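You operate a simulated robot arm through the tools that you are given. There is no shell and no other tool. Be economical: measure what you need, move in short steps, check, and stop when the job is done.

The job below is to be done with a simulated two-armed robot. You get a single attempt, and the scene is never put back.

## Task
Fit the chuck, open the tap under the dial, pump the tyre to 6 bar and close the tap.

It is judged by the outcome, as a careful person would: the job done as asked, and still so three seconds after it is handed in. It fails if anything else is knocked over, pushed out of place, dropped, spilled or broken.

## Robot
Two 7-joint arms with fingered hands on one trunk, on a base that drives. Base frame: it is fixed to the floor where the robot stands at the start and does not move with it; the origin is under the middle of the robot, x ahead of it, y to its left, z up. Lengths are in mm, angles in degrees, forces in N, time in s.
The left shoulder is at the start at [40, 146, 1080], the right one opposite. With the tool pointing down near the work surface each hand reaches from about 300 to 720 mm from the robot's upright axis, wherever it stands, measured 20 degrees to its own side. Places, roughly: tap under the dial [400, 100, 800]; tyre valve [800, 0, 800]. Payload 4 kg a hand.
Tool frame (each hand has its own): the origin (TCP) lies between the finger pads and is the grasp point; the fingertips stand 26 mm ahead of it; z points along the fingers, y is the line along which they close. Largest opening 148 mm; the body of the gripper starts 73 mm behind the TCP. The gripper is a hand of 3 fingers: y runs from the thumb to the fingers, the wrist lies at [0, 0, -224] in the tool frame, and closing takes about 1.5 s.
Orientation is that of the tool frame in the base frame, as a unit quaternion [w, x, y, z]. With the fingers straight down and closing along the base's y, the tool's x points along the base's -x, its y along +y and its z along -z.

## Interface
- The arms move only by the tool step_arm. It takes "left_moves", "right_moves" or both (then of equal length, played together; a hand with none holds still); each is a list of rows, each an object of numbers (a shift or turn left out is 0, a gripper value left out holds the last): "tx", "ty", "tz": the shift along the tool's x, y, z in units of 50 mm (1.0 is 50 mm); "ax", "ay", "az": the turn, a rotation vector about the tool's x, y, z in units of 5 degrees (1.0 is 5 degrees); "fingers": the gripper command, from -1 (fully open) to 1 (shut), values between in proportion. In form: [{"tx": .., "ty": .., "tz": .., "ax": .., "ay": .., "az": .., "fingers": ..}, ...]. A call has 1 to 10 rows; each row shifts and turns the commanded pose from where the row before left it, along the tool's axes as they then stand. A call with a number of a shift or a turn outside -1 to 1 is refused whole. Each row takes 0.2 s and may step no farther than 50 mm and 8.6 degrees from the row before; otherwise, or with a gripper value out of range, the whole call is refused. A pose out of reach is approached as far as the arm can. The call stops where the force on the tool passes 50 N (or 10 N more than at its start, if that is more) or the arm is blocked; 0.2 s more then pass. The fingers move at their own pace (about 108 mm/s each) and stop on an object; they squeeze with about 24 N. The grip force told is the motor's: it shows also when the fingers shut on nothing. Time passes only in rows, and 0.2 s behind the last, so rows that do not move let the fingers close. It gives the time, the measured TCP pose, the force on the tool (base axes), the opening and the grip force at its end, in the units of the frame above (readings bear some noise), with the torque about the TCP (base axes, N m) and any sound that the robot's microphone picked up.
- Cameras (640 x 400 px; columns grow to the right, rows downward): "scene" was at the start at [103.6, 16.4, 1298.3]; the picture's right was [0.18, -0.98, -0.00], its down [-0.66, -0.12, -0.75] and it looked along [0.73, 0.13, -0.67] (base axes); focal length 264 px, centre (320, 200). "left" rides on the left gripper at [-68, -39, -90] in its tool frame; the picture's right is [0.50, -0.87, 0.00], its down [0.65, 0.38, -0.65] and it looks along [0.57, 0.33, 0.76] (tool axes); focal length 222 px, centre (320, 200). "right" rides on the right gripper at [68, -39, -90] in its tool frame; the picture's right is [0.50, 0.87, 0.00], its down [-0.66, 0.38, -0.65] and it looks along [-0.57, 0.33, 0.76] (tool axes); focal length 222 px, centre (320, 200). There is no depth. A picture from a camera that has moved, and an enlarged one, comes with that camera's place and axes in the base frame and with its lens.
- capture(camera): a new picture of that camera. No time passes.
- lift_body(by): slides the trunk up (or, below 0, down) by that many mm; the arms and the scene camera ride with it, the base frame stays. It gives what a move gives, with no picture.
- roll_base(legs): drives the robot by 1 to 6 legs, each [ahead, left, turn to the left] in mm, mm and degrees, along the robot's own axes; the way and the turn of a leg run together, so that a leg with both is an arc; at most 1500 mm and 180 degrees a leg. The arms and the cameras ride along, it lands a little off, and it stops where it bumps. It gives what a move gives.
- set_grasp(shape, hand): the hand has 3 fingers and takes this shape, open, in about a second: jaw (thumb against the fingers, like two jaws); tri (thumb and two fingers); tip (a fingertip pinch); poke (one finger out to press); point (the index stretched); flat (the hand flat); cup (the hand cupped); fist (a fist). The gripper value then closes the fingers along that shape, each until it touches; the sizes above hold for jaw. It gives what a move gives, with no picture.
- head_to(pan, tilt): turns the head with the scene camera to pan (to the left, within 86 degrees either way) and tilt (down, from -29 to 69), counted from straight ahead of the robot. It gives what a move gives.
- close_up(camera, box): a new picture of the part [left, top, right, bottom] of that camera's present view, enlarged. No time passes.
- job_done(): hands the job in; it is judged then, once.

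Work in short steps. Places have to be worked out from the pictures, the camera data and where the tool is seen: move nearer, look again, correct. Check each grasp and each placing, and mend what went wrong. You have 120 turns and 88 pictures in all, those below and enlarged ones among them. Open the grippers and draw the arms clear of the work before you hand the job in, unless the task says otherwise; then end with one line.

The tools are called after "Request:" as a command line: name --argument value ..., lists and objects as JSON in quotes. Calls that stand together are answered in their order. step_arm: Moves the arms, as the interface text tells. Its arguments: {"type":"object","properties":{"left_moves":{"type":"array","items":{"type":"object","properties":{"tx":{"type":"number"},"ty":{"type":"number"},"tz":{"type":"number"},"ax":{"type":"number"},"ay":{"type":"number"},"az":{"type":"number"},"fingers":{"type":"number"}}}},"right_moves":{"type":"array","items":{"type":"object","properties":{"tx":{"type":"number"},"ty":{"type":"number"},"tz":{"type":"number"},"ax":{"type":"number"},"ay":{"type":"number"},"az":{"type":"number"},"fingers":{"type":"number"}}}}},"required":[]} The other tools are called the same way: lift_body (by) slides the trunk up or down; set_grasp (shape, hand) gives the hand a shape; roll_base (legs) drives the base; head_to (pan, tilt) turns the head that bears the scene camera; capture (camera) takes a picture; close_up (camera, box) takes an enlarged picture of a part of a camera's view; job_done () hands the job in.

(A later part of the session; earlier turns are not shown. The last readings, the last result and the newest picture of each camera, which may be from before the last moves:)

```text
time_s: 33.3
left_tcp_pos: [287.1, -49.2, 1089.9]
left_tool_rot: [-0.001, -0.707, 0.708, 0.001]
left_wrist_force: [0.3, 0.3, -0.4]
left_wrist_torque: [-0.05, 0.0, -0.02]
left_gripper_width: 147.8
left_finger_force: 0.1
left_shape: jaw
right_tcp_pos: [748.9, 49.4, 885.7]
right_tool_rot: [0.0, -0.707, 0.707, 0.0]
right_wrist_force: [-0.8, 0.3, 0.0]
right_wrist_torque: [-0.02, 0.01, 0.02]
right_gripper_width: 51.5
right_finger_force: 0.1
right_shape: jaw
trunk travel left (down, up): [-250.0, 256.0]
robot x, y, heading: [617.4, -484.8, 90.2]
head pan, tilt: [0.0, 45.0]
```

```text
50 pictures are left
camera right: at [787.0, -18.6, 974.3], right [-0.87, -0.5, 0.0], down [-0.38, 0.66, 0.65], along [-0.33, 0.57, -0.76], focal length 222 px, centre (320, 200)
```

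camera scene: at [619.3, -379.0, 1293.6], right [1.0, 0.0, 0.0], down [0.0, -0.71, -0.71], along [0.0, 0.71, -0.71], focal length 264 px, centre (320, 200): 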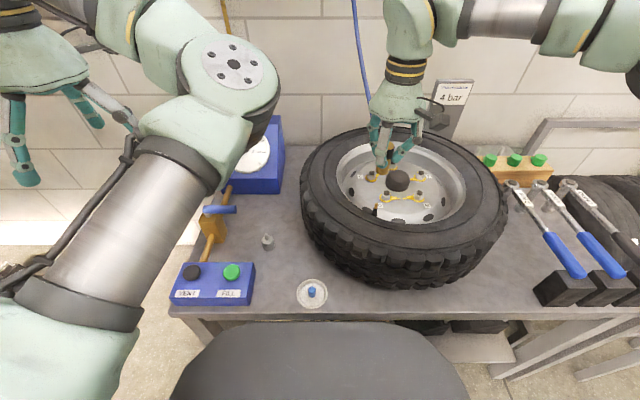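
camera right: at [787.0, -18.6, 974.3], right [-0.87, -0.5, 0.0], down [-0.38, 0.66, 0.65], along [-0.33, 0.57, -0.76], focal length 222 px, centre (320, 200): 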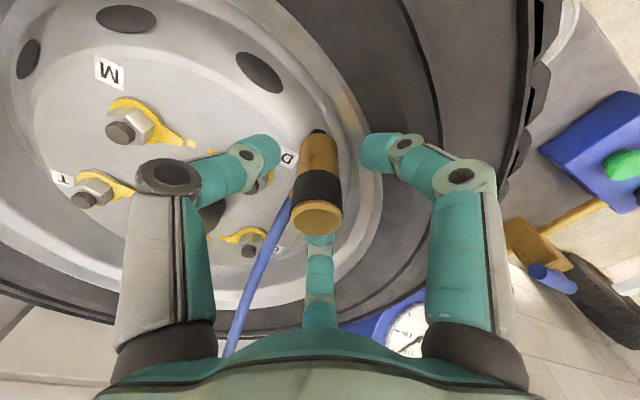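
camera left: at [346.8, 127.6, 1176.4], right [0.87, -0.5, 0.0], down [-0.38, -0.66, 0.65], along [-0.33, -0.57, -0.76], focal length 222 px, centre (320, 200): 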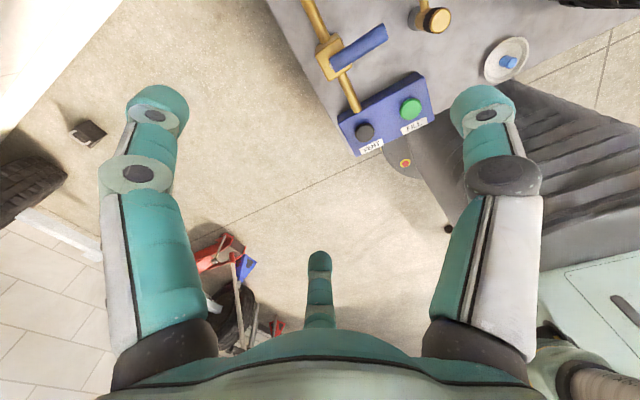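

The chuck stands on the valve by itself. I draw the right hand straight up and look.

Request:
step_arm --right_moves '[{"tz": -0.3}, {"tz": -0.5}, {"tz": -0.6}, {"tz": -0.8}, {"tz": -0.8}, {}]'

Request:
capture --camera "right"

```text
time_s: 34.7
left_tcp_pos: [286.7, -49.7, 1089.3]
left_tool_rot: [0.0, -0.706, 0.708, 0.0]
left_wrist_force: [0.3, 0.6, 0.4]
left_wrist_torque: [0.0, -0.02, 0.02]
left_gripper_width: 147.9
left_finger_force: 0.1
left_shape: jaw
right_tcp_pos: [750.1, 49.7, 1035.0]
right_tool_rot: [0.001, 0.708, -0.707, -0.001]
right_wrist_force: [0.0, -0.1, 0.4]
right_wrist_torque: [0.02, 0.01, 0.02]
right_gripper_width: 51.5
right_finger_force: 0.0
right_shape: jaw
trunk travel left (down, up): [-250.0, 256.0]
robot x, y, heading: [622.7, -479.8, 90.0]
head pan, tilt: [0.0, 45.0]
```

```text
49 pictures are left
camera right: at [789.0, -16.8, 1124.8], right [-0.87, -0.5, 0.0], down [-0.38, 0.66, 0.65], along [-0.33, 0.57, -0.76], focal length 222 px, centre (320, 200)
```

right: 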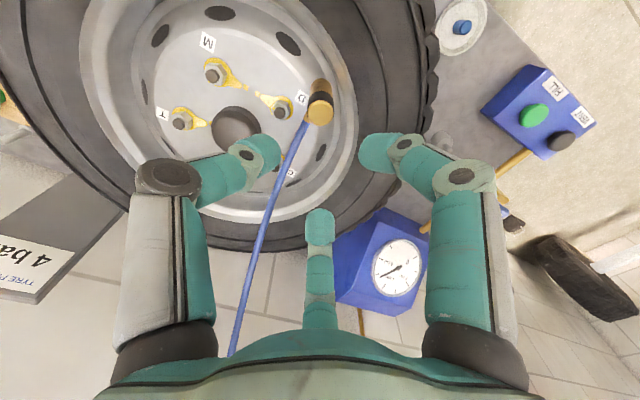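

Chuck fitted and holding. Now I read the dial and look at the tap.

Request:
close_up --camera "right" --box '[340, 210, 450, 320]'

Request:
head_to --pan 22 --tilt 45

Request:
capture --camera "scene"

```text
3.64 times, centred on (395, 265) of right
camera zoom: at [789.0, -16.8, 1124.8], right [-0.87, -0.5, 0.0], down [-0.38, 0.66, 0.65], along [-0.33, 0.57, -0.76], focal length 808 px, centre (47, -36)
```

zoom: 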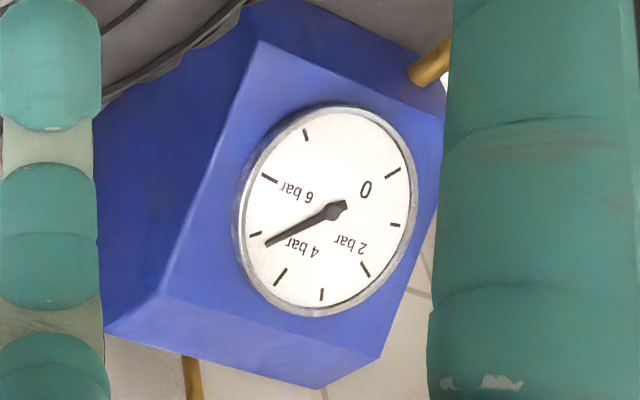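

```text
time_s: 35.5
left_tcp_pos: [287.0, -50.0, 1089.1]
left_tool_rot: [-0.001, -0.706, 0.708, 0.0]
left_wrist_force: [0.6, -0.8, 0.6]
left_wrist_torque: [-0.01, 0.0, 0.01]
left_gripper_width: 147.9
left_finger_force: 0.0
left_shape: jaw
right_tcp_pos: [751.4, 51.4, 1034.6]
right_tool_rot: [0.0, -0.707, 0.707, 0.0]
right_wrist_force: [0.1, -0.1, -0.5]
right_wrist_torque: [0.02, 0.01, -0.01]
right_gripper_width: 51.3
right_finger_force: 0.1
right_shape: jaw
trunk travel left (down, up): [-250.0, 256.0]
robot x, y, heading: [615.7, -485.1, 90.0]
head pan, tilt: [22.0, 45.0]
```

```text
47 pictures are left
camera scene: at [587.8, -385.0, 1293.7], right [0.93, 0.37, 0.0], down [0.26, -0.66, -0.71], along [-0.26, 0.66, -0.71], focal length 264 px, centre (320, 200)
```

scene: 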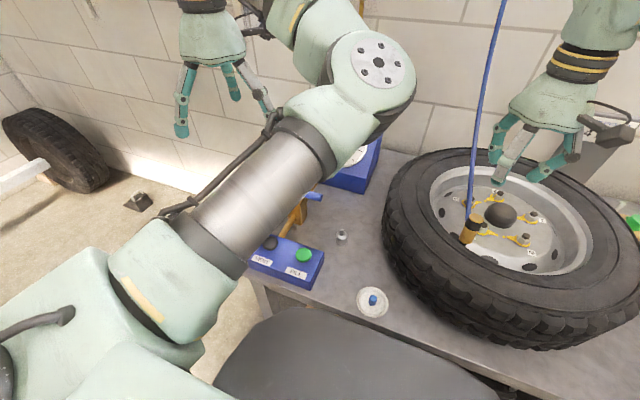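

The dial now reads roughly 4.7 bar (the tyre's pressure), ticks are 1 bar each. The lever runs from (330, 63) to the tip (411, 66) at z≈820, pivot near x 340. I set the left hand to "poke" for pushing the lever and the button, and look at its finger.

Request:
set_grasp --shape "poke" --hand "left"

Request:
capture --camera "left"

```text
time_s: 36.4
left_tcp_pos: [286.7, -50.2, 1089.6]
left_tool_rot: [0.001, -0.707, 0.708, 0.0]
left_wrist_force: [-0.1, -0.2, 0.6]
left_wrist_torque: [0.03, 0.0, -0.02]
left_gripper_width: 0.0
left_finger_force: 0.1
left_shape: poke
right_tcp_pos: [752.5, 50.7, 1033.9]
right_tool_rot: [0.0, 0.707, -0.707, 0.0]
right_wrist_force: [0.7, -0.3, -0.3]
right_wrist_torque: [0.0, 0.02, 0.0]
right_gripper_width: 51.5
right_finger_force: 0.0
right_shape: jaw
trunk travel left (down, up): [-250.0, 256.0]
robot x, y, heading: [618.8, -480.6, 90.1]
head pan, tilt: [22.0, 45.0]
```

```text
46 pictures are left
camera left: at [325.5, 17.5, 1180.2], right [0.87, -0.5, 0.0], down [-0.38, -0.65, 0.65], along [-0.33, -0.57, -0.76], focal length 222 px, centre (320, 200)
```

left: 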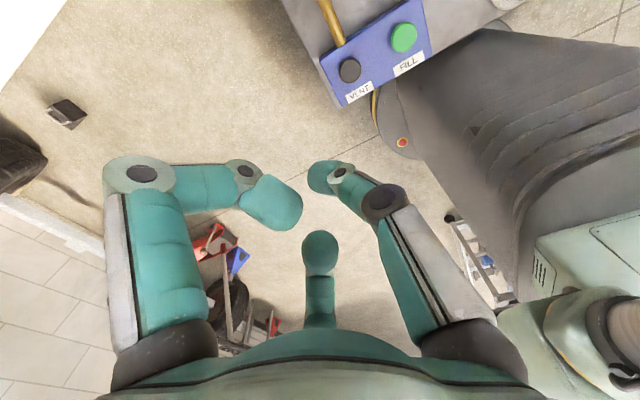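

The stretched finger's tip lies near the TCP axis, about 25 mm ahead. I bring the left hand to (395, 28, 900), on the robot's side of the lever, and look.

Request:
step_arm --left_moves '[{"tx": -0.26, "ty": -0.36, "tz": 0.63}, {"tx": -0.26, "ty": -0.36, "tz": 0.63}, {"tx": -0.26, "ty": -0.36, "tz": 0.63}, {"tx": -0.26, "ty": -0.36, "tz": 0.63}, {"tx": -0.26, "ty": -0.36, "tz": 0.63}, {"tx": -0.26, "ty": -0.36, "tz": 0.63}, {}]'

Request:
capture --camera "left"

Request:
capture --camera "scene"

```text
time_s: 38.0
left_tcp_pos: [318.8, 41.6, 1029.6]
left_tool_rot: [0.0, -0.707, 0.707, 0.001]
left_wrist_force: [-0.4, 0.0, 0.7]
left_wrist_torque: [0.01, 0.01, -0.04]
left_gripper_width: 0.1
left_finger_force: 0.1
left_shape: poke
left hand out of reach, approached as far as the arm can: row 1, 2, 3, 4, 5, 6
right_tcp_pos: [750.4, 51.5, 1033.8]
right_tool_rot: [0.0, 0.707, -0.707, 0.0]
right_wrist_force: [-0.4, -0.2, 0.0]
right_wrist_torque: [-0.02, 0.01, 0.0]
right_gripper_width: 51.4
right_finger_force: 0.0
right_shape: jaw
trunk travel left (down, up): [-250.0, 256.0]
robot x, y, heading: [617.5, -484.0, 90.3]
head pan, tilt: [22.0, 45.0]
```

```text
45 pictures are left
camera left: at [356.9, 107.8, 1120.8], right [0.87, -0.5, 0.0], down [-0.38, -0.65, 0.65], along [-0.33, -0.57, -0.76], focal length 222 px, centre (320, 200)
```

left: 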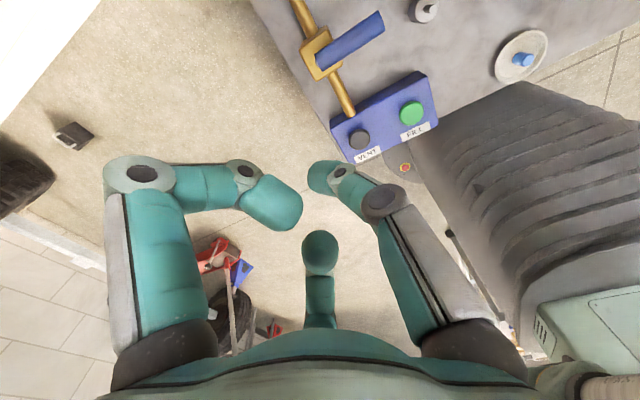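

```text
44 pictures are left
camera scene: at [587.6, -385.4, 1293.7], right [0.93, 0.37, 0.0], down [0.26, -0.66, -0.71], along [-0.26, 0.66, -0.71], focal length 264 px, centre (320, 200)
```

scene: 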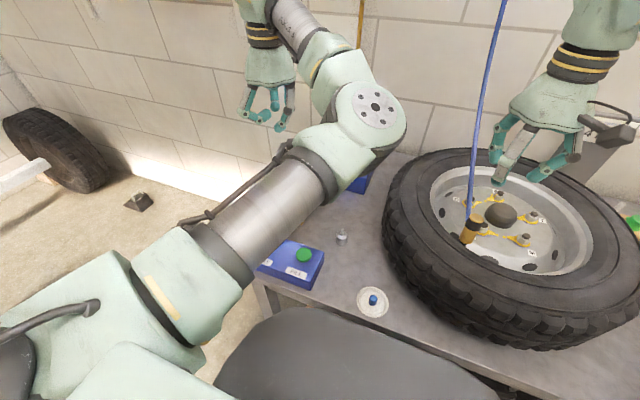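

The left arm reported limits along that way. I try from here: out in +y a little and down, in small steps.

Request:
step_arm --left_moves '[{"tz": 0.5}, {"tz": 0.5}, {"tz": 0.5}]'

```text
time_s: 38.8
left_tcp_pos: [315.8, 42.1, 955.5]
left_tool_rot: [0.0, -0.707, 0.707, -0.001]
left_wrist_force: [1.0, -0.3, 0.9]
left_wrist_torque: [-0.01, 0.02, 0.02]
left_gripper_width: 0.1
left_finger_force: 0.1
left_shape: poke
left hand out of reach, approached as far as the arm can: row 3
right_tcp_pos: [751.3, 51.2, 1034.8]
right_tool_rot: [0.0, -0.707, 0.707, 0.0]
right_wrist_force: [0.6, 0.2, 0.1]
right_wrist_torque: [-0.02, -0.02, 0.01]
right_gripper_width: 51.5
right_finger_force: 0.1
right_shape: jaw
trunk travel left (down, up): [-250.0, 256.0]
robot x, y, heading: [615.9, -481.1, 89.9]
head pan, tilt: [22.0, 45.0]
```

Down worked fully. Now +x in small rows.

Request:
step_arm --left_moves '[{"ty": -0.4}, {"ty": -0.4}, {"ty": -0.4}, {"ty": -0.4}]'

```text
time_s: 39.8
left_tcp_pos: [351.0, 82.9, 951.8]
left_tool_rot: [0.0, -0.707, 0.707, -0.001]
left_wrist_force: [0.4, 0.1, -0.1]
left_wrist_torque: [-0.01, -0.01, -0.02]
left_gripper_width: 0.0
left_finger_force: 0.0
left_shape: poke
left hand out of reach, approached as far as the arm can: row 1, 2, 3, 4
right_tcp_pos: [750.5, 49.1, 1035.1]
right_tool_rot: [0.0, 0.707, -0.707, 0.0]
right_wrist_force: [0.0, -0.4, -0.7]
right_wrist_torque: [0.01, 0.03, -0.05]
right_gripper_width: 51.7
right_finger_force: 0.2
right_shape: jaw
trunk travel left (down, up): [-250.0, 256.0]
robot x, y, heading: [618.6, -482.2, 89.9]
head pan, tilt: [22.0, 45.0]
```

The left arm's joint layout won't let it go inward. The right arm works well, so I move the base 200 mm to the left (towards -x) so the right hand faces the tap and buttons; first raising both hands for clearance.

Request:
step_arm --left_moves '[{"tz": -0.6}, {"tz": -0.6}, {"tz": -0.6}]' --right_moves '[{"tz": -0.4}, {"tz": -0.4}, {"tx": 0.6}]'

Request:
roll_base --legs '[[0, 200, 0]]'

Request:
set_grasp --hand "right" --shape "poke"

Request:
head_to --pan 0 --tilt 50

Request:
capture --camera "scene"

```text
time_s: 40.6
left_tcp_pos: [349.9, 83.2, 1042.3]
left_tool_rot: [0.0, -0.706, 0.708, 0.001]
left_wrist_force: [-0.5, -0.4, 0.2]
left_wrist_torque: [0.04, 0.03, -0.01]
left_gripper_width: 0.0
left_finger_force: 0.1
left_shape: poke
right_tcp_pos: [753.3, 17.6, 1074.5]
right_tool_rot: [0.0, -0.707, 0.707, 0.002]
right_wrist_force: [0.4, -0.1, -0.3]
right_wrist_torque: [0.03, 0.04, 0.03]
right_gripper_width: 51.5
right_finger_force: 0.1
right_shape: jaw
trunk travel left (down, up): [-250.0, 256.0]
robot x, y, heading: [616.2, -484.4, 90.1]
head pan, tilt: [22.0, 45.0]
```

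```text
time_s: 42.2
left_tcp_pos: [146.0, 83.2, 1039.9]
left_tool_rot: [0.001, 0.709, -0.706, 0.0]
left_wrist_force: [0.5, 0.7, 0.2]
left_wrist_torque: [-0.01, -0.03, -0.01]
left_gripper_width: 0.0
left_finger_force: 0.1
left_shape: poke
right_tcp_pos: [548.8, 19.9, 1072.7]
right_tool_rot: [0.001, 0.708, -0.706, 0.0]
right_wrist_force: [0.4, 0.1, 0.5]
right_wrist_torque: [0.0, -0.02, 0.02]
right_gripper_width: 51.5
right_finger_force: 0.0
right_shape: jaw
trunk travel left (down, up): [-250.0, 256.0]
robot x, y, heading: [417.1, -482.2, 90.0]
head pan, tilt: [22.0, 45.0]
```

```text
time_s: 43.1
left_tcp_pos: [145.9, 82.8, 1041.7]
left_tool_rot: [0.0, 0.708, -0.706, 0.0]
left_wrist_force: [-0.4, 0.0, -0.5]
left_wrist_torque: [0.04, 0.02, 0.02]
left_gripper_width: 0.0
left_finger_force: 0.0
left_shape: poke
right_tcp_pos: [548.3, 19.8, 1072.7]
right_tool_rot: [0.0, 0.708, -0.707, -0.001]
right_wrist_force: [-0.1, 0.0, -0.2]
right_wrist_torque: [-0.02, -0.02, 0.01]
right_gripper_width: 0.0
right_finger_force: 0.0
right_shape: poke
trunk travel left (down, up): [-250.0, 256.0]
robot x, y, heading: [415.4, -479.4, 90.0]
head pan, tilt: [22.0, 45.0]
```

```text
time_s: 44.0
left_tcp_pos: [145.3, 82.5, 1041.2]
left_tool_rot: [0.0, 0.708, -0.706, -0.001]
left_wrist_force: [-0.4, -0.4, 0.6]
left_wrist_torque: [-0.01, 0.02, 0.0]
left_gripper_width: 0.1
left_finger_force: 0.0
left_shape: poke
right_tcp_pos: [548.0, 19.6, 1072.6]
right_tool_rot: [0.0, 0.708, -0.706, 0.0]
right_wrist_force: [-1.3, -0.7, 0.5]
right_wrist_torque: [0.02, -0.02, 0.0]
right_gripper_width: 0.0
right_finger_force: 0.1
right_shape: poke
trunk travel left (down, up): [-250.0, 256.0]
robot x, y, heading: [417.5, -481.0, 90.2]
head pan, tilt: [0.0, 50.0]
```

```text
43 pictures are left
camera scene: at [416.4, -383.7, 1286.8], right [1.0, 0.0, 0.0], down [0.0, -0.77, -0.64], along [0.0, 0.64, -0.77], focal length 264 px, centre (320, 200)
```

scene: 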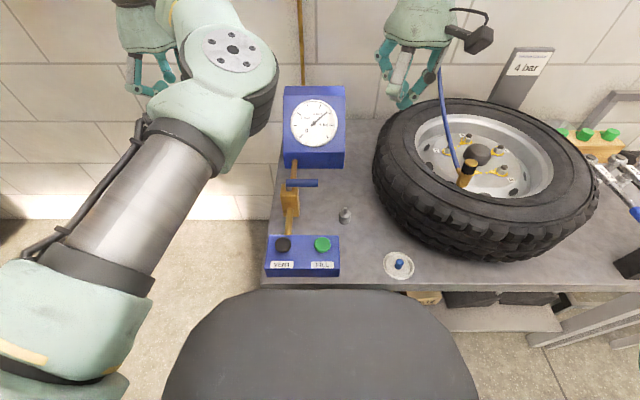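

Now the view of the tap, buttons and dial is free. I enlarge it.

Request:
close_up --camera "scene" --box '[255, 80, 375, 280]'

Request:
close_up --camera "scene" --box '[282, 90, 352, 160]'

Request:
capture --camera "right"

```text
2.00 times, centred on (315, 180) of scene
camera zoom: at [416.4, -383.7, 1286.8], right [1.0, 0.0, 0.0], down [0.0, -0.77, -0.64], along [0.0, 0.64, -0.77], focal length 528 px, centre (330, 240)
```

zoom: 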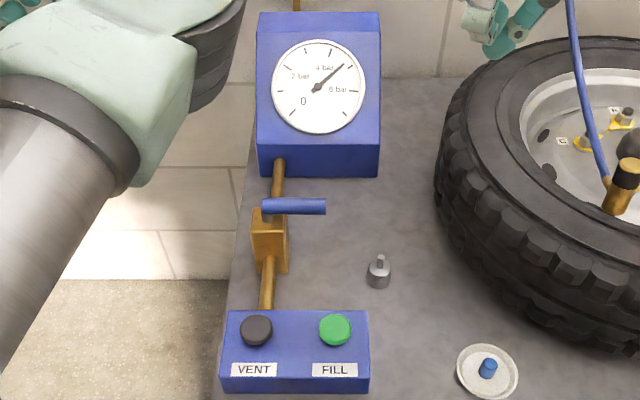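

```text
5.71 times, centred on (317, 125) of scene
camera zoom: at [416.4, -383.7, 1286.8], right [1.0, 0.0, 0.0], down [0.0, -0.77, -0.64], along [0.0, 0.64, -0.77], focal length 1507 px, centre (337, 629)
```

zoom: 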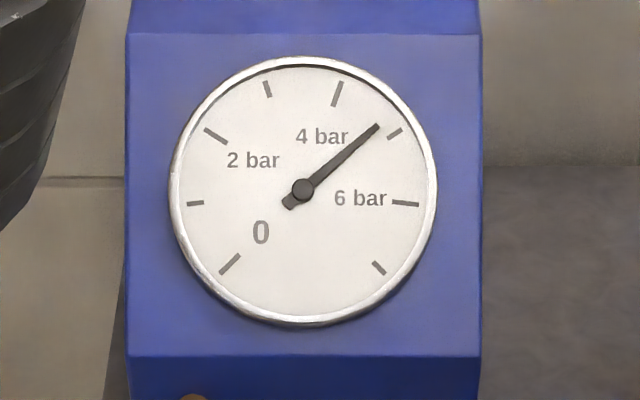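

```text
40 pictures are left
camera right: at [586.3, -47.3, 1163.1], right [-0.86, -0.5, 0.0], down [-0.38, 0.65, 0.65], along [-0.33, 0.56, -0.76], focal length 222 px, centre (320, 200)
```

right: 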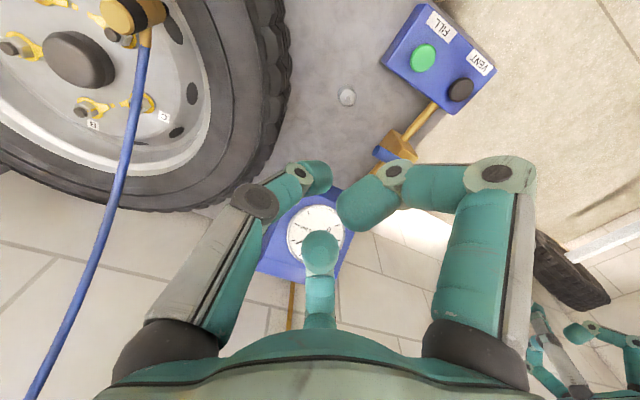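

Dial: 4.8 bar (39° per bar; needle just short of the 5 tick). Lever: pivot ≈(344, 60), tip at x 411, z 820. I move the right hand's stretched finger to (400, 26) on the near side of the lever, at z 900.

Request:
step_arm --right_moves '[{"tx": -0.02, "ty": 0.493, "tz": 0.573}, {"tx": -0.02, "ty": 0.493, "tz": 0.573}, {"tx": -0.02, "ty": 0.493, "tz": 0.573}, {"tx": -0.02, "ty": 0.493, "tz": 0.573}, {"tx": -0.02, "ty": 0.493, "tz": 0.573}, {"tx": -0.02, "ty": 0.493, "tz": 0.573}, {}]'

Request:
capture --camera "right"

Request:
close_up --camera "scene" --box '[240, 80, 400, 280]'

```text
time_s: 45.6
left_tcp_pos: [145.6, 83.1, 1042.0]
left_tool_rot: [0.0, 0.708, -0.706, -0.001]
left_wrist_force: [0.2, -0.9, -1.0]
left_wrist_torque: [0.03, 0.01, -0.02]
left_gripper_width: 0.0
left_finger_force: 0.1
left_shape: poke
right_tcp_pos: [398.6, 27.1, 899.5]
right_tool_rot: [0.001, 0.709, -0.706, 0.0]
right_wrist_force: [-0.7, -0.4, -0.4]
right_wrist_torque: [0.02, 0.01, -0.01]
right_gripper_width: 0.0
right_finger_force: 0.0
right_shape: poke
trunk travel left (down, up): [-250.0, 256.0]
robot x, y, heading: [414.8, -484.9, 90.2]
head pan, tilt: [0.0, 50.0]
```

```text
39 pictures are left
camera right: at [437.0, -40.5, 989.7], right [-0.86, -0.5, 0.0], down [-0.38, 0.65, 0.65], along [-0.33, 0.57, -0.76], focal length 222 px, centre (320, 200)
```

right: 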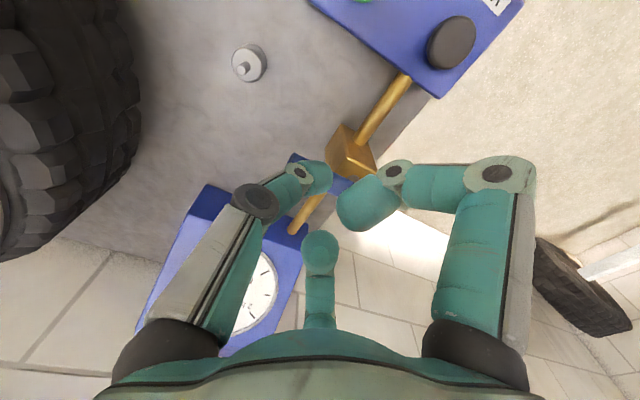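

```text
2.00 times, centred on (320, 180) of scene
camera zoom: at [417.1, -384.1, 1286.8], right [1.0, 0.0, 0.0], down [0.0, -0.77, -0.64], along [0.0, 0.64, -0.77], focal length 528 px, centre (320, 240)
```

zoom: 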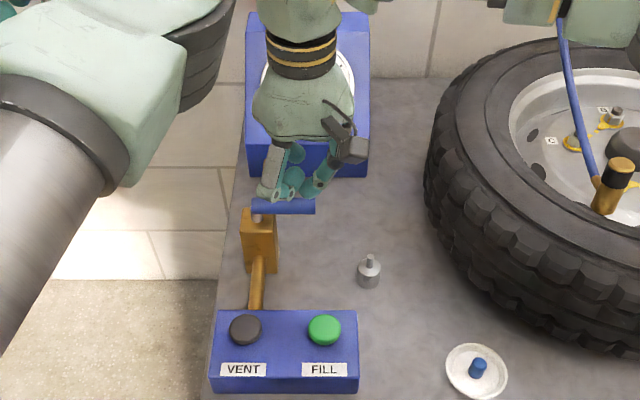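

The fingertip shows about where expected, near (402, 26, 874), with the lever behind it. I lower 63 mm so the tip stands beside the lever, watching for contact.

Request:
step_arm --right_moves '[{"tx": 0.06, "tz": 0.4}, {"tz": 0.4}, {"tz": 0.3}, {"tz": 0.16}, {}]'

Request:
close_up --camera "right" --box '[220, 100, 420, 260]'

Request:
close_up --camera "scene" --box '[270, 140, 350, 220]'

```text
time_s: 46.8
left_tcp_pos: [146.0, 84.0, 1042.0]
left_tool_rot: [0.0, 0.708, -0.706, 0.0]
left_wrist_force: [-0.2, 0.7, -0.1]
left_wrist_torque: [-0.03, -0.01, 0.02]
left_gripper_width: 0.0
left_finger_force: 0.1
left_shape: poke
right_tcp_pos: [398.9, 22.2, 837.3]
right_tool_rot: [0.0, 0.708, -0.706, 0.0]
right_wrist_force: [-0.7, 0.1, -0.8]
right_wrist_torque: [0.0, -0.01, -0.02]
right_gripper_width: 0.0
right_finger_force: 0.0
right_shape: poke
trunk travel left (down, up): [-250.0, 256.0]
robot x, y, heading: [417.2, -486.6, 90.0]
head pan, tilt: [0.0, 50.0]
```

```text
2.50 times, centred on (320, 180) of right
camera zoom: at [437.1, -45.2, 927.9], right [-0.86, -0.5, 0.0], down [-0.38, 0.65, 0.65], along [-0.33, 0.57, -0.76], focal length 555 px, centre (320, 250)
```

zoom: 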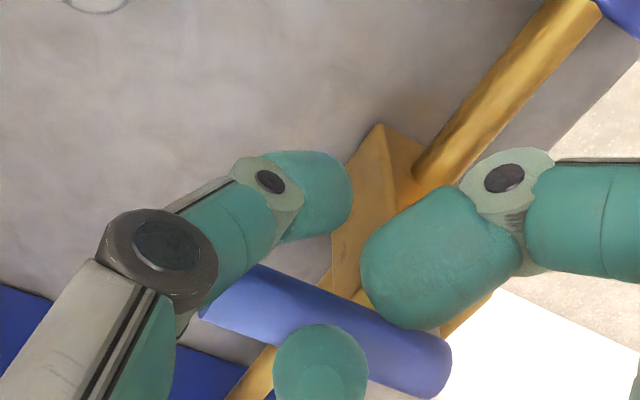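

```text
5.00 times, centred on (310, 180) of scene
camera zoom: at [416.4, -383.8, 1286.7], right [1.0, 0.0, 0.0], down [0.0, -0.77, -0.64], along [0.0, 0.64, -0.77], focal length 1319 px, centre (370, 300)
```

zoom: 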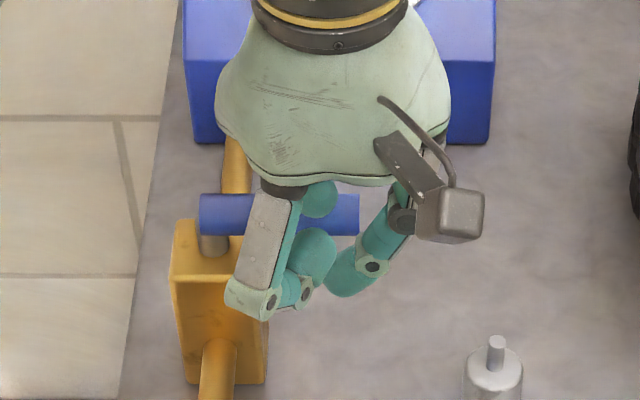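

The stretched finger is on the near side of the lever tip. I push +y gently to feel which way it turns.

Request:
step_arm --right_moves '[{"tx": -0.2}, {"tx": -0.2}, {"tx": -0.16}, {"tx": -0.16}, {}]'

```text
time_s: 48.0
left_tcp_pos: [146.3, 79.1, 1044.6]
left_tool_rot: [0.0, 0.708, -0.706, -0.002]
left_wrist_force: [-0.6, -0.9, 0.2]
left_wrist_torque: [0.0, 0.0, -0.01]
left_gripper_width: 0.2
left_finger_force: 0.0
left_shape: poke
right_tcp_pos: [397.4, 51.7, 838.0]
right_tool_rot: [0.002, 0.709, -0.705, 0.003]
right_wrist_force: [1.3, -29.4, -5.1]
right_wrist_torque: [-0.68, 0.0, -0.06]
right_gripper_width: 0.1
right_finger_force: 0.0
right_shape: poke
trunk travel left (down, up): [-250.0, 256.0]
robot x, y, heading: [415.8, -486.8, 90.0]
head pan, tilt: [0.0, 50.0]
```

29 N of resistance at y≈52. I look whether the lever has turned or stands at a stop.

Request:
close_up --camera "scene" --box '[270, 140, 350, 220]'

```text
5.00 times, centred on (310, 180) of scene
camera zoom: at [416.8, -388.0, 1287.0], right [1.0, 0.0, 0.0], down [0.0, -0.76, -0.65], along [0.0, 0.65, -0.76], focal length 1319 px, centre (370, 300)
```

zoom: 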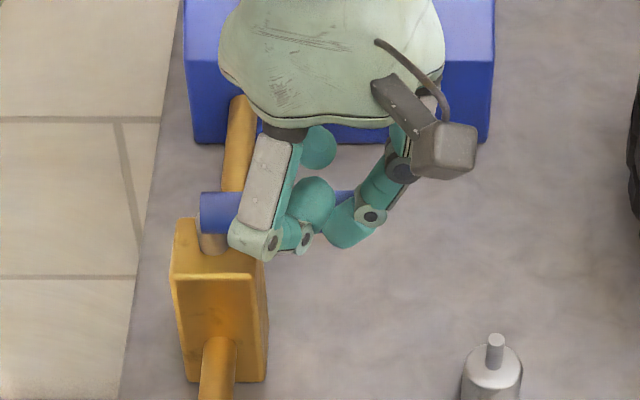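

The lever did not turn: that is its stop, so it opens the other way (towards the robot). I back off, lift over, and come down on the far side at y≈100.

Request:
step_arm --right_moves '[{"tx": 0.5}, {"tz": -0.6}, {"tz": -0.6}, {"tx": -0.8}, {"tx": -0.75}, {}]'

```text
time_s: 49.4
left_tcp_pos: [145.0, 82.6, 1042.5]
left_tool_rot: [0.0, 0.709, -0.706, 0.0]
left_wrist_force: [0.1, -0.2, -0.5]
left_wrist_torque: [0.0, 0.02, 0.02]
left_gripper_width: 0.0
left_finger_force: 0.0
left_shape: poke
right_tcp_pos: [399.5, 108.0, 896.7]
right_tool_rot: [0.0, 0.709, -0.705, 0.0]
right_wrist_force: [-0.1, 0.2, 0.3]
right_wrist_torque: [0.03, 0.01, -0.02]
right_gripper_width: 0.1
right_finger_force: 0.1
right_shape: poke
trunk travel left (down, up): [-250.0, 256.0]
robot x, y, heading: [413.8, -482.3, 90.3]
head pan, tilt: [0.0, 50.0]
```

Above the far side at (399, 108). I lower beside the lever.

Request:
step_arm --right_moves '[{"tz": 0.4}, {"tz": 0.4}, {"tz": 0.4}, {}]'

Request:
close_up --camera "scene" --box '[260, 120, 360, 220]'

```text
time_s: 50.4
left_tcp_pos: [145.2, 82.4, 1041.1]
left_tool_rot: [0.001, 0.708, -0.706, -0.001]
left_wrist_force: [0.1, -0.4, -0.2]
left_wrist_torque: [0.0, -0.01, -0.02]
left_gripper_width: 0.0
left_finger_force: 0.0
left_shape: poke
right_tcp_pos: [400.1, 109.2, 838.0]
right_tool_rot: [0.0, 0.709, -0.706, 0.0]
right_wrist_force: [0.3, -1.1, 0.9]
right_wrist_torque: [-0.01, 0.01, -0.02]
right_gripper_width: 0.2
right_finger_force: 0.0
right_shape: poke
trunk travel left (down, up): [-250.0, 256.0]
robot x, y, heading: [418.6, -482.0, 90.3]
head pan, tilt: [0.0, 50.0]
```

```text
4.00 times, centred on (310, 170) of scene
camera zoom: at [416.5, -383.9, 1286.8], right [1.0, 0.0, 0.0], down [0.0, -0.77, -0.64], along [0.0, 0.64, -0.77], focal length 1055 px, centre (360, 320)
```

zoom: 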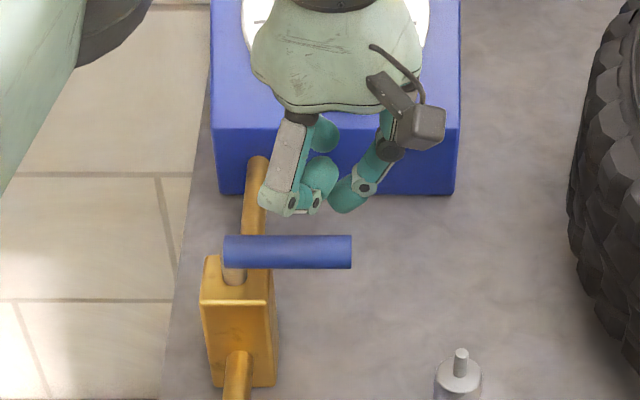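

The finger stands behind the lever tip. I pull towards the robot a first bit to see it turn.

Request:
step_arm --right_moves '[{"tx": 0.44, "ty": 0.24, "tz": 0.1}, {"tx": 0.3}, {"tx": 0.2}, {"tx": 0.2}]'

```text
time_s: 51.4
left_tcp_pos: [145.5, 83.6, 1041.0]
left_tool_rot: [0.002, 0.708, -0.706, 0.0]
left_wrist_force: [0.1, 1.0, 0.2]
left_wrist_torque: [0.01, -0.01, -0.02]
left_gripper_width: 0.2
left_finger_force: 0.0
left_shape: poke
right_tcp_pos: [388.8, 52.9, 834.2]
right_tool_rot: [0.0, 0.709, -0.706, 0.0]
right_wrist_force: [-0.6, 1.5, 0.5]
right_wrist_torque: [0.01, -0.02, -0.01]
right_gripper_width: 0.0
right_finger_force: 0.1
right_shape: poke
trunk travel left (down, up): [-250.0, 256.0]
robot x, y, heading: [412.5, -482.4, 90.0]
head pan, tilt: [0.0, 50.0]
```

Little force and it moves freely, past where the lever was; I continue along the arc towards (352, 5).

Request:
step_arm --right_moves '[{"tx": 0.3, "ty": 0.05}, {"tx": 0.3, "ty": 0.16}, {"tx": 0.2, "ty": 0.22}, {"tx": 0.16, "ty": 0.25}, {}]'

Request:
close_up --camera "scene" --box '[250, 100, 370, 280]'

```text
time_s: 52.6
left_tcp_pos: [145.3, 83.1, 1042.5]
left_tool_rot: [0.0, 0.708, -0.706, 0.0]
left_wrist_force: [-0.2, -0.5, -0.4]
left_wrist_torque: [-0.02, 0.02, -0.02]
left_gripper_width: 0.2
left_finger_force: 0.1
left_shape: poke
right_tcp_pos: [352.0, 6.1, 835.7]
right_tool_rot: [0.0, 0.709, -0.706, -0.001]
right_wrist_force: [0.7, 0.1, 0.1]
right_wrist_torque: [0.02, 0.0, 0.0]
right_gripper_width: 0.0
right_finger_force: 0.1
right_shape: poke
trunk travel left (down, up): [-250.0, 256.0]
robot x, y, heading: [412.5, -481.9, 90.1]
head pan, tilt: [0.0, 50.0]
```

```text
2.22 times, centred on (310, 190) of scene
camera zoom: at [416.8, -383.6, 1286.7], right [1.0, 0.0, 0.0], down [0.0, -0.77, -0.64], along [0.0, 0.64, -0.77], focal length 586 px, centre (342, 222)
```

zoom: 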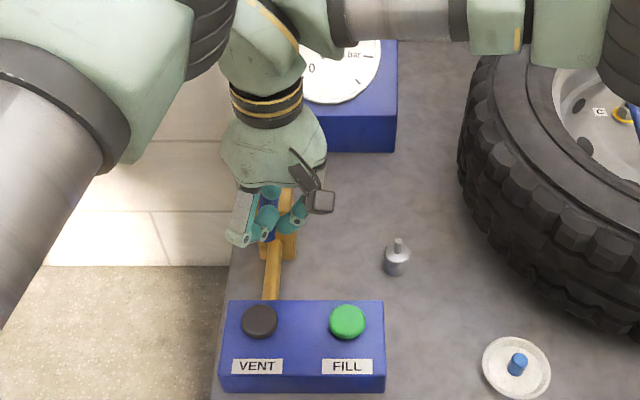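

The lever seems to lie along the pipe now. I nudge a bit further to its stop, then lift to look.

Request:
step_arm --right_moves '[{"ty": 0.1}, {"ty": 0.1}]'

Request:
step_arm --right_moves '[{"ty": -0.4}, {"tz": -0.7}, {"tz": -0.7, "ty": -0.5}, {"ty": -0.8}, {"ty": -0.4, "tx": 0.4}]'

Request:
close_up --camera "scene" --box '[250, 80, 370, 280]'

```text
time_s: 53.2
left_tcp_pos: [148.4, 83.2, 1042.3]
left_tool_rot: [0.002, 0.708, -0.706, -0.002]
left_wrist_force: [-0.9, 0.5, 0.6]
left_wrist_torque: [0.03, 0.01, -0.01]
left_gripper_width: 0.0
left_finger_force: 0.1
left_shape: poke
right_tcp_pos: [348.4, 6.3, 834.5]
right_tool_rot: [0.0, -0.707, 0.707, 0.0]
right_wrist_force: [16.7, -1.2, 3.3]
right_wrist_torque: [-0.03, -0.33, 0.01]
right_gripper_width: 0.0
right_finger_force: 0.1
right_shape: poke
trunk travel left (down, up): [-250.0, 256.0]
robot x, y, heading: [416.1, -483.5, 90.0]
head pan, tilt: [0.0, 50.0]
```

```text
time_s: 54.4
left_tcp_pos: [144.9, 82.8, 1042.4]
left_tool_rot: [0.001, 0.708, -0.706, 0.0]
left_wrist_force: [0.1, 0.5, 0.4]
left_wrist_torque: [0.01, -0.02, -0.01]
left_gripper_width: 0.0
left_finger_force: 0.1
left_shape: poke
right_tcp_pos: [451.0, -13.3, 904.3]
right_tool_rot: [0.0, 0.709, -0.705, -0.001]
right_wrist_force: [-0.2, 0.1, 0.2]
right_wrist_torque: [-0.04, 0.02, -0.02]
right_gripper_width: 0.0
right_finger_force: 0.2
right_shape: poke
trunk travel left (down, up): [-250.0, 256.0]
robot x, y, heading: [418.0, -482.3, 90.2]
head pan, tilt: [0.0, 50.0]
```

```text
2.00 times, centred on (310, 180) of scene
camera zoom: at [416.7, -384.5, 1286.8], right [1.0, 0.0, 0.0], down [0.0, -0.77, -0.64], along [0.0, 0.64, -0.77], focal length 528 px, centre (340, 240)
```

zoom: 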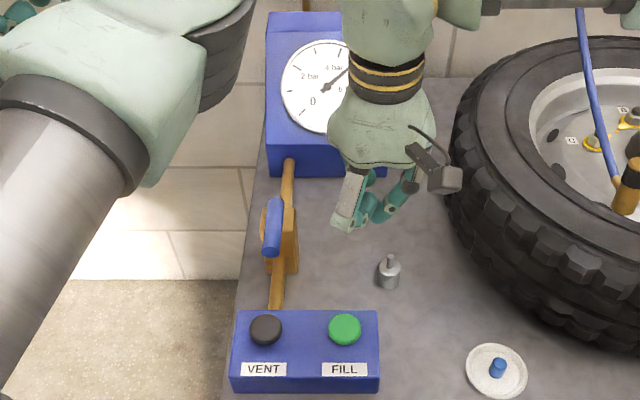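

The lever is in line with the pipe: tap open; dial still 4.8. At FILL (≈(420, -78, 765)) the arm would hide the dial, so I move the base 170 mm further left to keep sight of it while pressing. I first raise the right hand.

Request:
step_arm --right_moves '[{"tz": -0.8}, {"tz": -0.8}, {}]'

Request:
roll_base --legs '[[0, 170, 0]]'

Request:
head_to --pan -15 --tilt 45

Request:
capture --camera "scene"

```text
time_s: 55.2
left_tcp_pos: [144.7, 84.0, 1041.8]
left_tool_rot: [0.0, 0.709, -0.706, 0.0]
left_wrist_force: [0.1, 0.4, 0.5]
left_wrist_torque: [-0.02, -0.01, 0.02]
left_gripper_width: 0.0
left_finger_force: 0.0
left_shape: poke
right_tcp_pos: [449.3, -12.6, 981.8]
right_tool_rot: [0.0, 0.708, -0.706, 0.001]
right_wrist_force: [0.0, -0.2, 0.4]
right_wrist_torque: [-0.07, 0.03, 0.04]
right_gripper_width: 0.0
right_finger_force: 0.1
right_shape: poke
trunk travel left (down, up): [-250.0, 256.0]
robot x, y, heading: [416.5, -482.8, 90.2]
head pan, tilt: [0.0, 50.0]
```

```text
time_s: 56.6
left_tcp_pos: [-20.9, 83.5, 1041.2]
left_tool_rot: [0.001, 0.708, -0.706, 0.0]
left_wrist_force: [-0.1, -0.3, 0.5]
left_wrist_torque: [0.02, -0.01, -0.02]
left_gripper_width: 0.0
left_finger_force: 0.0
left_shape: poke
right_tcp_pos: [282.9, -15.2, 981.0]
right_tool_rot: [0.001, 0.708, -0.706, -0.001]
right_wrist_force: [-0.6, -0.3, -0.4]
right_wrist_torque: [-0.02, 0.02, 0.04]
right_gripper_width: 0.1
right_finger_force: 0.0
right_shape: poke
trunk travel left (down, up): [-250.0, 256.0]
robot x, y, heading: [246.4, -484.2, 89.9]
head pan, tilt: [0.0, 50.0]
```

```text
time_s: 57.4
left_tcp_pos: [-21.5, 83.0, 1039.8]
left_tool_rot: [0.001, 0.707, -0.707, -0.001]
left_wrist_force: [-0.8, -0.3, 0.5]
left_wrist_torque: [-0.02, 0.0, -0.02]
left_gripper_width: 0.0
left_finger_force: 0.0
left_shape: poke
right_tcp_pos: [282.4, -14.0, 982.3]
right_tool_rot: [0.0, 0.707, -0.707, 0.0]
right_wrist_force: [0.5, 0.3, 0.3]
right_wrist_torque: [0.01, -0.03, -0.01]
right_gripper_width: 0.0
right_finger_force: 0.0
right_shape: poke
trunk travel left (down, up): [-250.0, 256.0]
robot x, y, heading: [245.4, -484.6, 90.1]
head pan, tilt: [-15.0, 45.0]
```

```text
31 pictures are left
camera scene: at [269.9, -382.7, 1293.6], right [0.97, -0.26, 0.0], down [-0.18, -0.68, -0.71], along [0.18, 0.68, -0.71], focal length 264 px, centre (320, 200)
```

scene: 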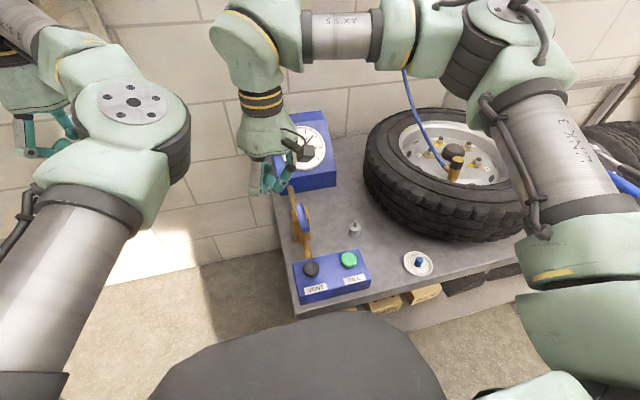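

FILL confirmed at about (420, -79, 765). I bring the fingertip above it at TCP z≈870.

Request:
step_arm --right_moves '[{"tx": 0.26, "ty": -0.548}, {"tx": 0.26, "ty": -0.548, "tz": 0.4}, {"tx": 0.26, "ty": -0.548, "tz": 0.6}, {"tx": 0.26, "ty": -0.548, "tz": 0.6}, {"tx": 0.26, "ty": -0.548, "tz": 0.6}, {}]'

Request:
capture --camera "scene"

Request:
capture --camera "right"

```text
time_s: 58.8
left_tcp_pos: [-22.1, 82.8, 1042.1]
left_tool_rot: [-0.001, 0.708, -0.707, 0.0]
left_wrist_force: [0.1, 0.5, -0.3]
left_wrist_torque: [0.02, -0.01, -0.02]
left_gripper_width: 0.0
left_finger_force: 0.0
left_shape: poke
right_tcp_pos: [420.5, -80.9, 873.2]
right_tool_rot: [0.001, 0.709, -0.705, 0.0]
right_wrist_force: [0.4, 0.1, -1.1]
right_wrist_torque: [-0.01, 0.0, 0.01]
right_gripper_width: 0.0
right_finger_force: 0.0
right_shape: poke
trunk travel left (down, up): [-250.0, 256.0]
robot x, y, heading: [249.5, -482.9, 90.1]
head pan, tilt: [-15.0, 45.0]
```

```text
30 pictures are left
camera scene: at [269.3, -382.6, 1293.7], right [0.97, -0.26, 0.0], down [-0.18, -0.68, -0.71], along [0.18, 0.68, -0.71], focal length 264 px, centre (320, 200)
```

scene: 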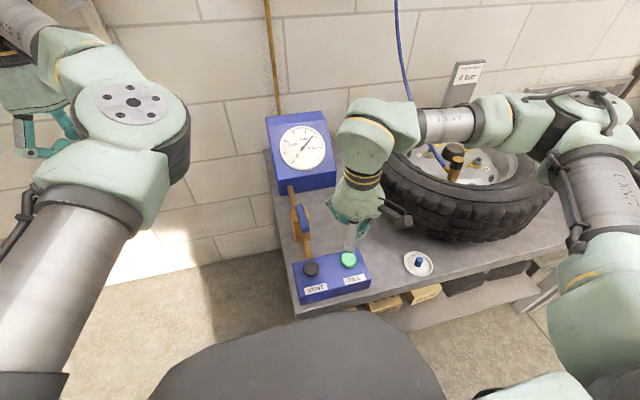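

```text
29 pictures are left
camera right: at [457.8, -148.6, 964.5], right [-0.86, -0.5, 0.0], down [-0.38, 0.65, 0.65], along [-0.33, 0.57, -0.76], focal length 222 px, centre (320, 200)
```

right: 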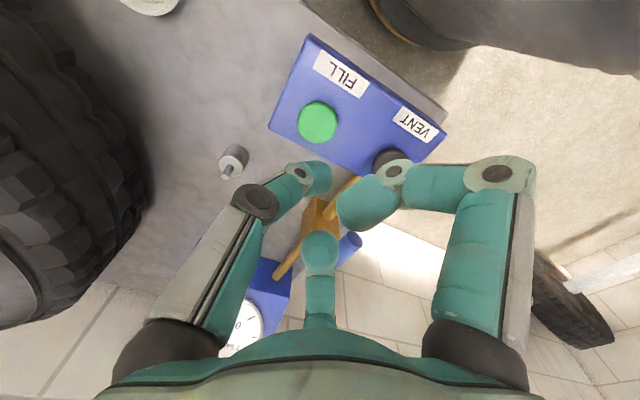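

The fingertip lines up with FILL and the dial is in plain sight. I lower to just above the button.

Request:
step_arm --right_moves '[{"tz": 0.5}, {"tz": 0.5}, {"tz": 0.4}, {}]'

Request:
close_up --camera "scene" --box '[260, 100, 420, 310]'

```text
time_s: 59.8
left_tcp_pos: [-21.3, 83.4, 1041.9]
left_tool_rot: [-0.001, 0.708, -0.706, -0.001]
left_wrist_force: [0.1, 0.4, 0.9]
left_wrist_torque: [0.02, -0.03, -0.03]
left_gripper_width: 0.2
left_finger_force: 0.1
left_shape: poke
right_tcp_pos: [421.5, -81.8, 802.7]
right_tool_rot: [0.0, 0.708, -0.706, 0.0]
right_wrist_force: [0.1, 0.4, 0.5]
right_wrist_torque: [-0.02, -0.02, 0.01]
right_gripper_width: 0.0
right_finger_force: 0.1
right_shape: poke
trunk travel left (down, up): [-250.0, 256.0]
robot x, y, heading: [246.8, -481.3, 90.1]
head pan, tilt: [-15.0, 45.0]
```

```text
1.90 times, centred on (340, 205) of scene
camera zoom: at [269.9, -382.8, 1293.7], right [0.97, -0.26, 0.0], down [-0.18, -0.68, -0.71], along [0.18, 0.68, -0.71], focal length 502 px, centre (282, 190)
```

zoom: 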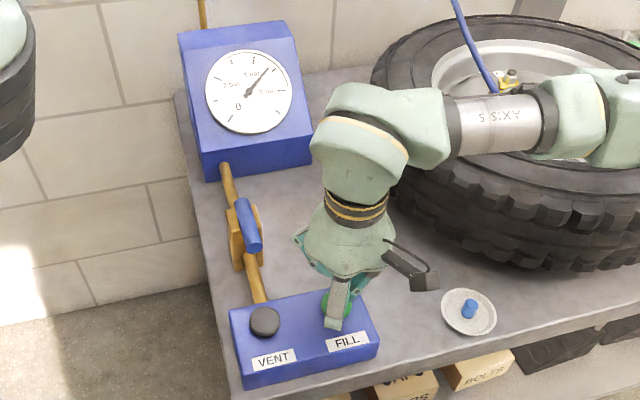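

Now I go down in 3 mm rows until I feel the button.

Request:
step_arm --right_moves '[{"tz": 0.06}, {"tz": 0.06}, {"tz": 0.06}]'

```text
time_s: 60.6
left_tcp_pos: [-21.4, 81.7, 1042.0]
left_tool_rot: [0.001, 0.708, -0.706, -0.001]
left_wrist_force: [-0.6, 1.2, 0.1]
left_wrist_torque: [0.04, 0.0, -0.01]
left_gripper_width: 0.2
left_finger_force: 0.1
left_shape: poke
right_tcp_pos: [418.7, -80.3, 791.4]
right_tool_rot: [0.0, 0.708, -0.706, 0.0]
right_wrist_force: [-0.5, 0.2, -0.1]
right_wrist_torque: [0.01, 0.04, -0.03]
right_gripper_width: 0.2
right_finger_force: 0.1
right_shape: poke
trunk travel left (down, up): [-250.0, 256.0]
robot x, y, heading: [250.2, -486.2, 90.2]
head pan, tilt: [-15.0, 45.0]
```

No contact yet; I go on.

Request:
step_arm --right_moves '[{"tz": 0.06}, {"tz": 0.06}]'

```text
time_s: 61.2
left_tcp_pos: [-22.0, 82.2, 1041.9]
left_tool_rot: [0.001, 0.708, -0.706, -0.001]
left_wrist_force: [-0.1, 1.0, -0.1]
left_wrist_torque: [0.0, 0.0, -0.04]
left_gripper_width: 0.0
left_finger_force: 0.1
left_shape: poke
right_tcp_pos: [419.9, -80.2, 787.1]
right_tool_rot: [0.001, 0.708, -0.706, 0.0]
right_wrist_force: [0.4, -0.8, 2.9]
right_wrist_torque: [-0.04, -0.01, -0.02]
right_gripper_width: 0.0
right_finger_force: 0.1
right_shape: poke
trunk travel left (down, up): [-250.0, 256.0]
robot x, y, heading: [249.6, -485.1, 90.1]
head pan, tilt: [-15.0, 45.0]
heard: click
```

Contact and a click at z≈787. I read the dial at once.

Request:
close_up --camera "scene" --box '[270, 110, 340, 180]'

```text
5.71 times, centred on (305, 145) of scene
camera zoom: at [270.1, -383.1, 1293.7], right [0.97, -0.26, 0.0], down [-0.18, -0.68, -0.71], along [0.18, 0.68, -0.71], focal length 1507 px, centre (406, 514)
```

zoom: 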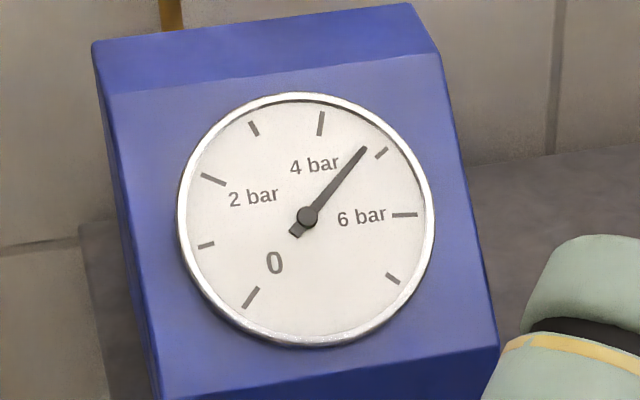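

Still about 4.8. I hold 0.4 s and read again to get the filling rate.

Request:
step_arm --right_moves '[{"tz": 0.02}]'

Request:
close_up --camera "scene" --box '[270, 110, 340, 180]'

```text
time_s: 61.6
left_tcp_pos: [-20.3, 82.7, 1040.9]
left_tool_rot: [-0.001, 0.708, -0.707, 0.0]
left_wrist_force: [-0.2, -0.2, 0.3]
left_wrist_torque: [0.0, -0.01, -0.01]
left_gripper_width: 0.2
left_finger_force: 0.0
left_shape: poke
right_tcp_pos: [418.9, -80.9, 786.7]
right_tool_rot: [-0.001, 0.708, -0.706, 0.0]
right_wrist_force: [-1.3, -0.2, 3.3]
right_wrist_torque: [-0.01, 0.02, 0.01]
right_gripper_width: 0.0
right_finger_force: 0.0
right_shape: poke
trunk travel left (down, up): [-250.0, 256.0]
robot x, y, heading: [250.2, -483.3, 89.9]
head pan, tilt: [-15.0, 45.0]
```

```text
5.71 times, centred on (305, 145) of scene
camera zoom: at [269.9, -383.0, 1293.7], right [0.97, -0.26, 0.0], down [-0.18, -0.68, -0.71], along [0.18, 0.68, -0.71], focal length 1507 px, centre (406, 514)
```

zoom: 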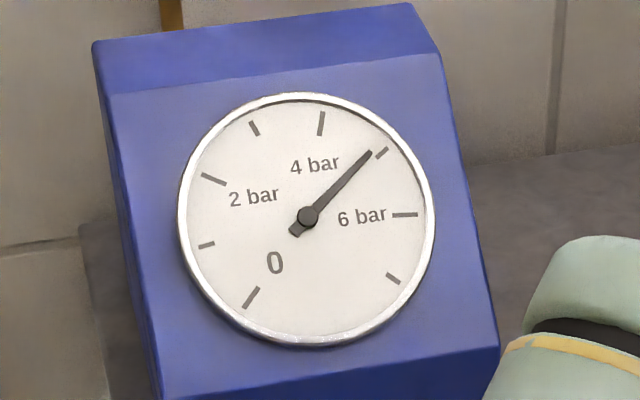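

About 4.9, so roughly 0.27 bar/s. I hold about 2.2 s more (expecting ≈5.5).

Request:
step_arm --right_moves '[{}, {}, {}, {}, {}, {}, {}, {}, {}, {}]'

Request:
close_up --camera "scene" --box '[270, 110, 340, 180]'

```text
time_s: 63.8
left_tcp_pos: [-21.0, 83.5, 1042.3]
left_tool_rot: [0.0, 0.707, -0.707, -0.001]
left_wrist_force: [0.2, 1.2, -0.2]
left_wrist_torque: [0.01, -0.04, -0.04]
left_gripper_width: 0.0
left_finger_force: 0.0
left_shape: poke
right_tcp_pos: [420.1, -80.5, 785.9]
right_tool_rot: [0.0, 0.708, -0.706, 0.001]
right_wrist_force: [-0.6, -0.3, 2.5]
right_wrist_torque: [0.0, 0.03, -0.01]
right_gripper_width: 0.0
right_finger_force: 0.0
right_shape: poke
trunk travel left (down, up): [-250.0, 256.0]
robot x, y, heading: [248.6, -484.7, 90.2]
head pan, tilt: [-15.0, 45.0]
```

```text
5.71 times, centred on (305, 145) of scene
camera zoom: at [269.9, -382.9, 1293.7], right [0.97, -0.26, 0.0], down [-0.18, -0.68, -0.71], along [0.18, 0.68, -0.71], focal length 1507 px, centre (406, 514)
```

zoom: 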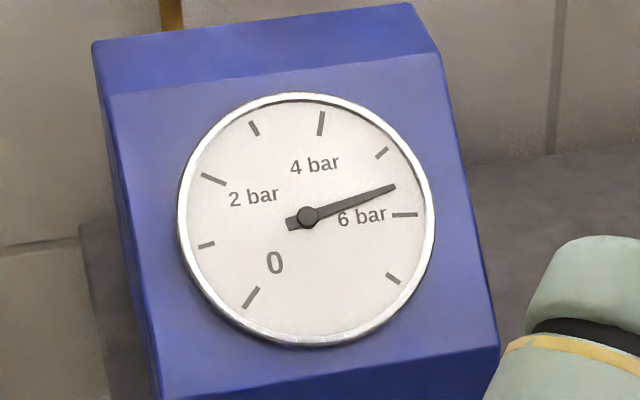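

About 5.55 bar at 0.3 bar/s. I hold 0.8 s more (≈5.8) and read.

Request:
step_arm --right_moves '[{}, {}, {}]'

Request:
close_up --camera "scene" --box '[270, 110, 340, 180]'

```text
time_s: 64.6
left_tcp_pos: [-21.6, 82.3, 1041.7]
left_tool_rot: [0.0, 0.708, -0.706, -0.001]
left_wrist_force: [0.0, 0.7, 0.3]
left_wrist_torque: [-0.03, -0.03, 0.01]
left_gripper_width: 0.1
left_finger_force: 0.0
left_shape: poke
right_tcp_pos: [419.7, -79.2, 786.0]
right_tool_rot: [-0.001, 0.708, -0.707, -0.001]
right_wrist_force: [-1.1, -0.6, 4.0]
right_wrist_torque: [0.03, 0.02, 0.02]
right_gripper_width: 0.0
right_finger_force: 0.1
right_shape: poke
trunk travel left (down, up): [-250.0, 256.0]
robot x, y, heading: [252.8, -484.1, 90.1]
head pan, tilt: [-15.0, 45.0]
```

```text
5.71 times, centred on (305, 145) of scene
camera zoom: at [269.9, -382.9, 1293.7], right [0.97, -0.26, 0.0], down [-0.18, -0.68, -0.71], along [0.18, 0.68, -0.71], focal length 1507 px, centre (406, 514)
```

zoom: 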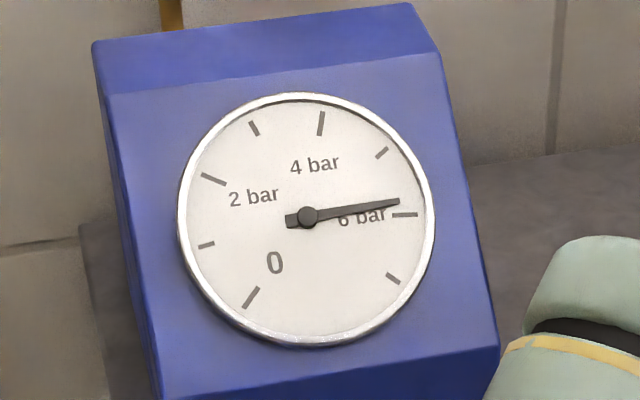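

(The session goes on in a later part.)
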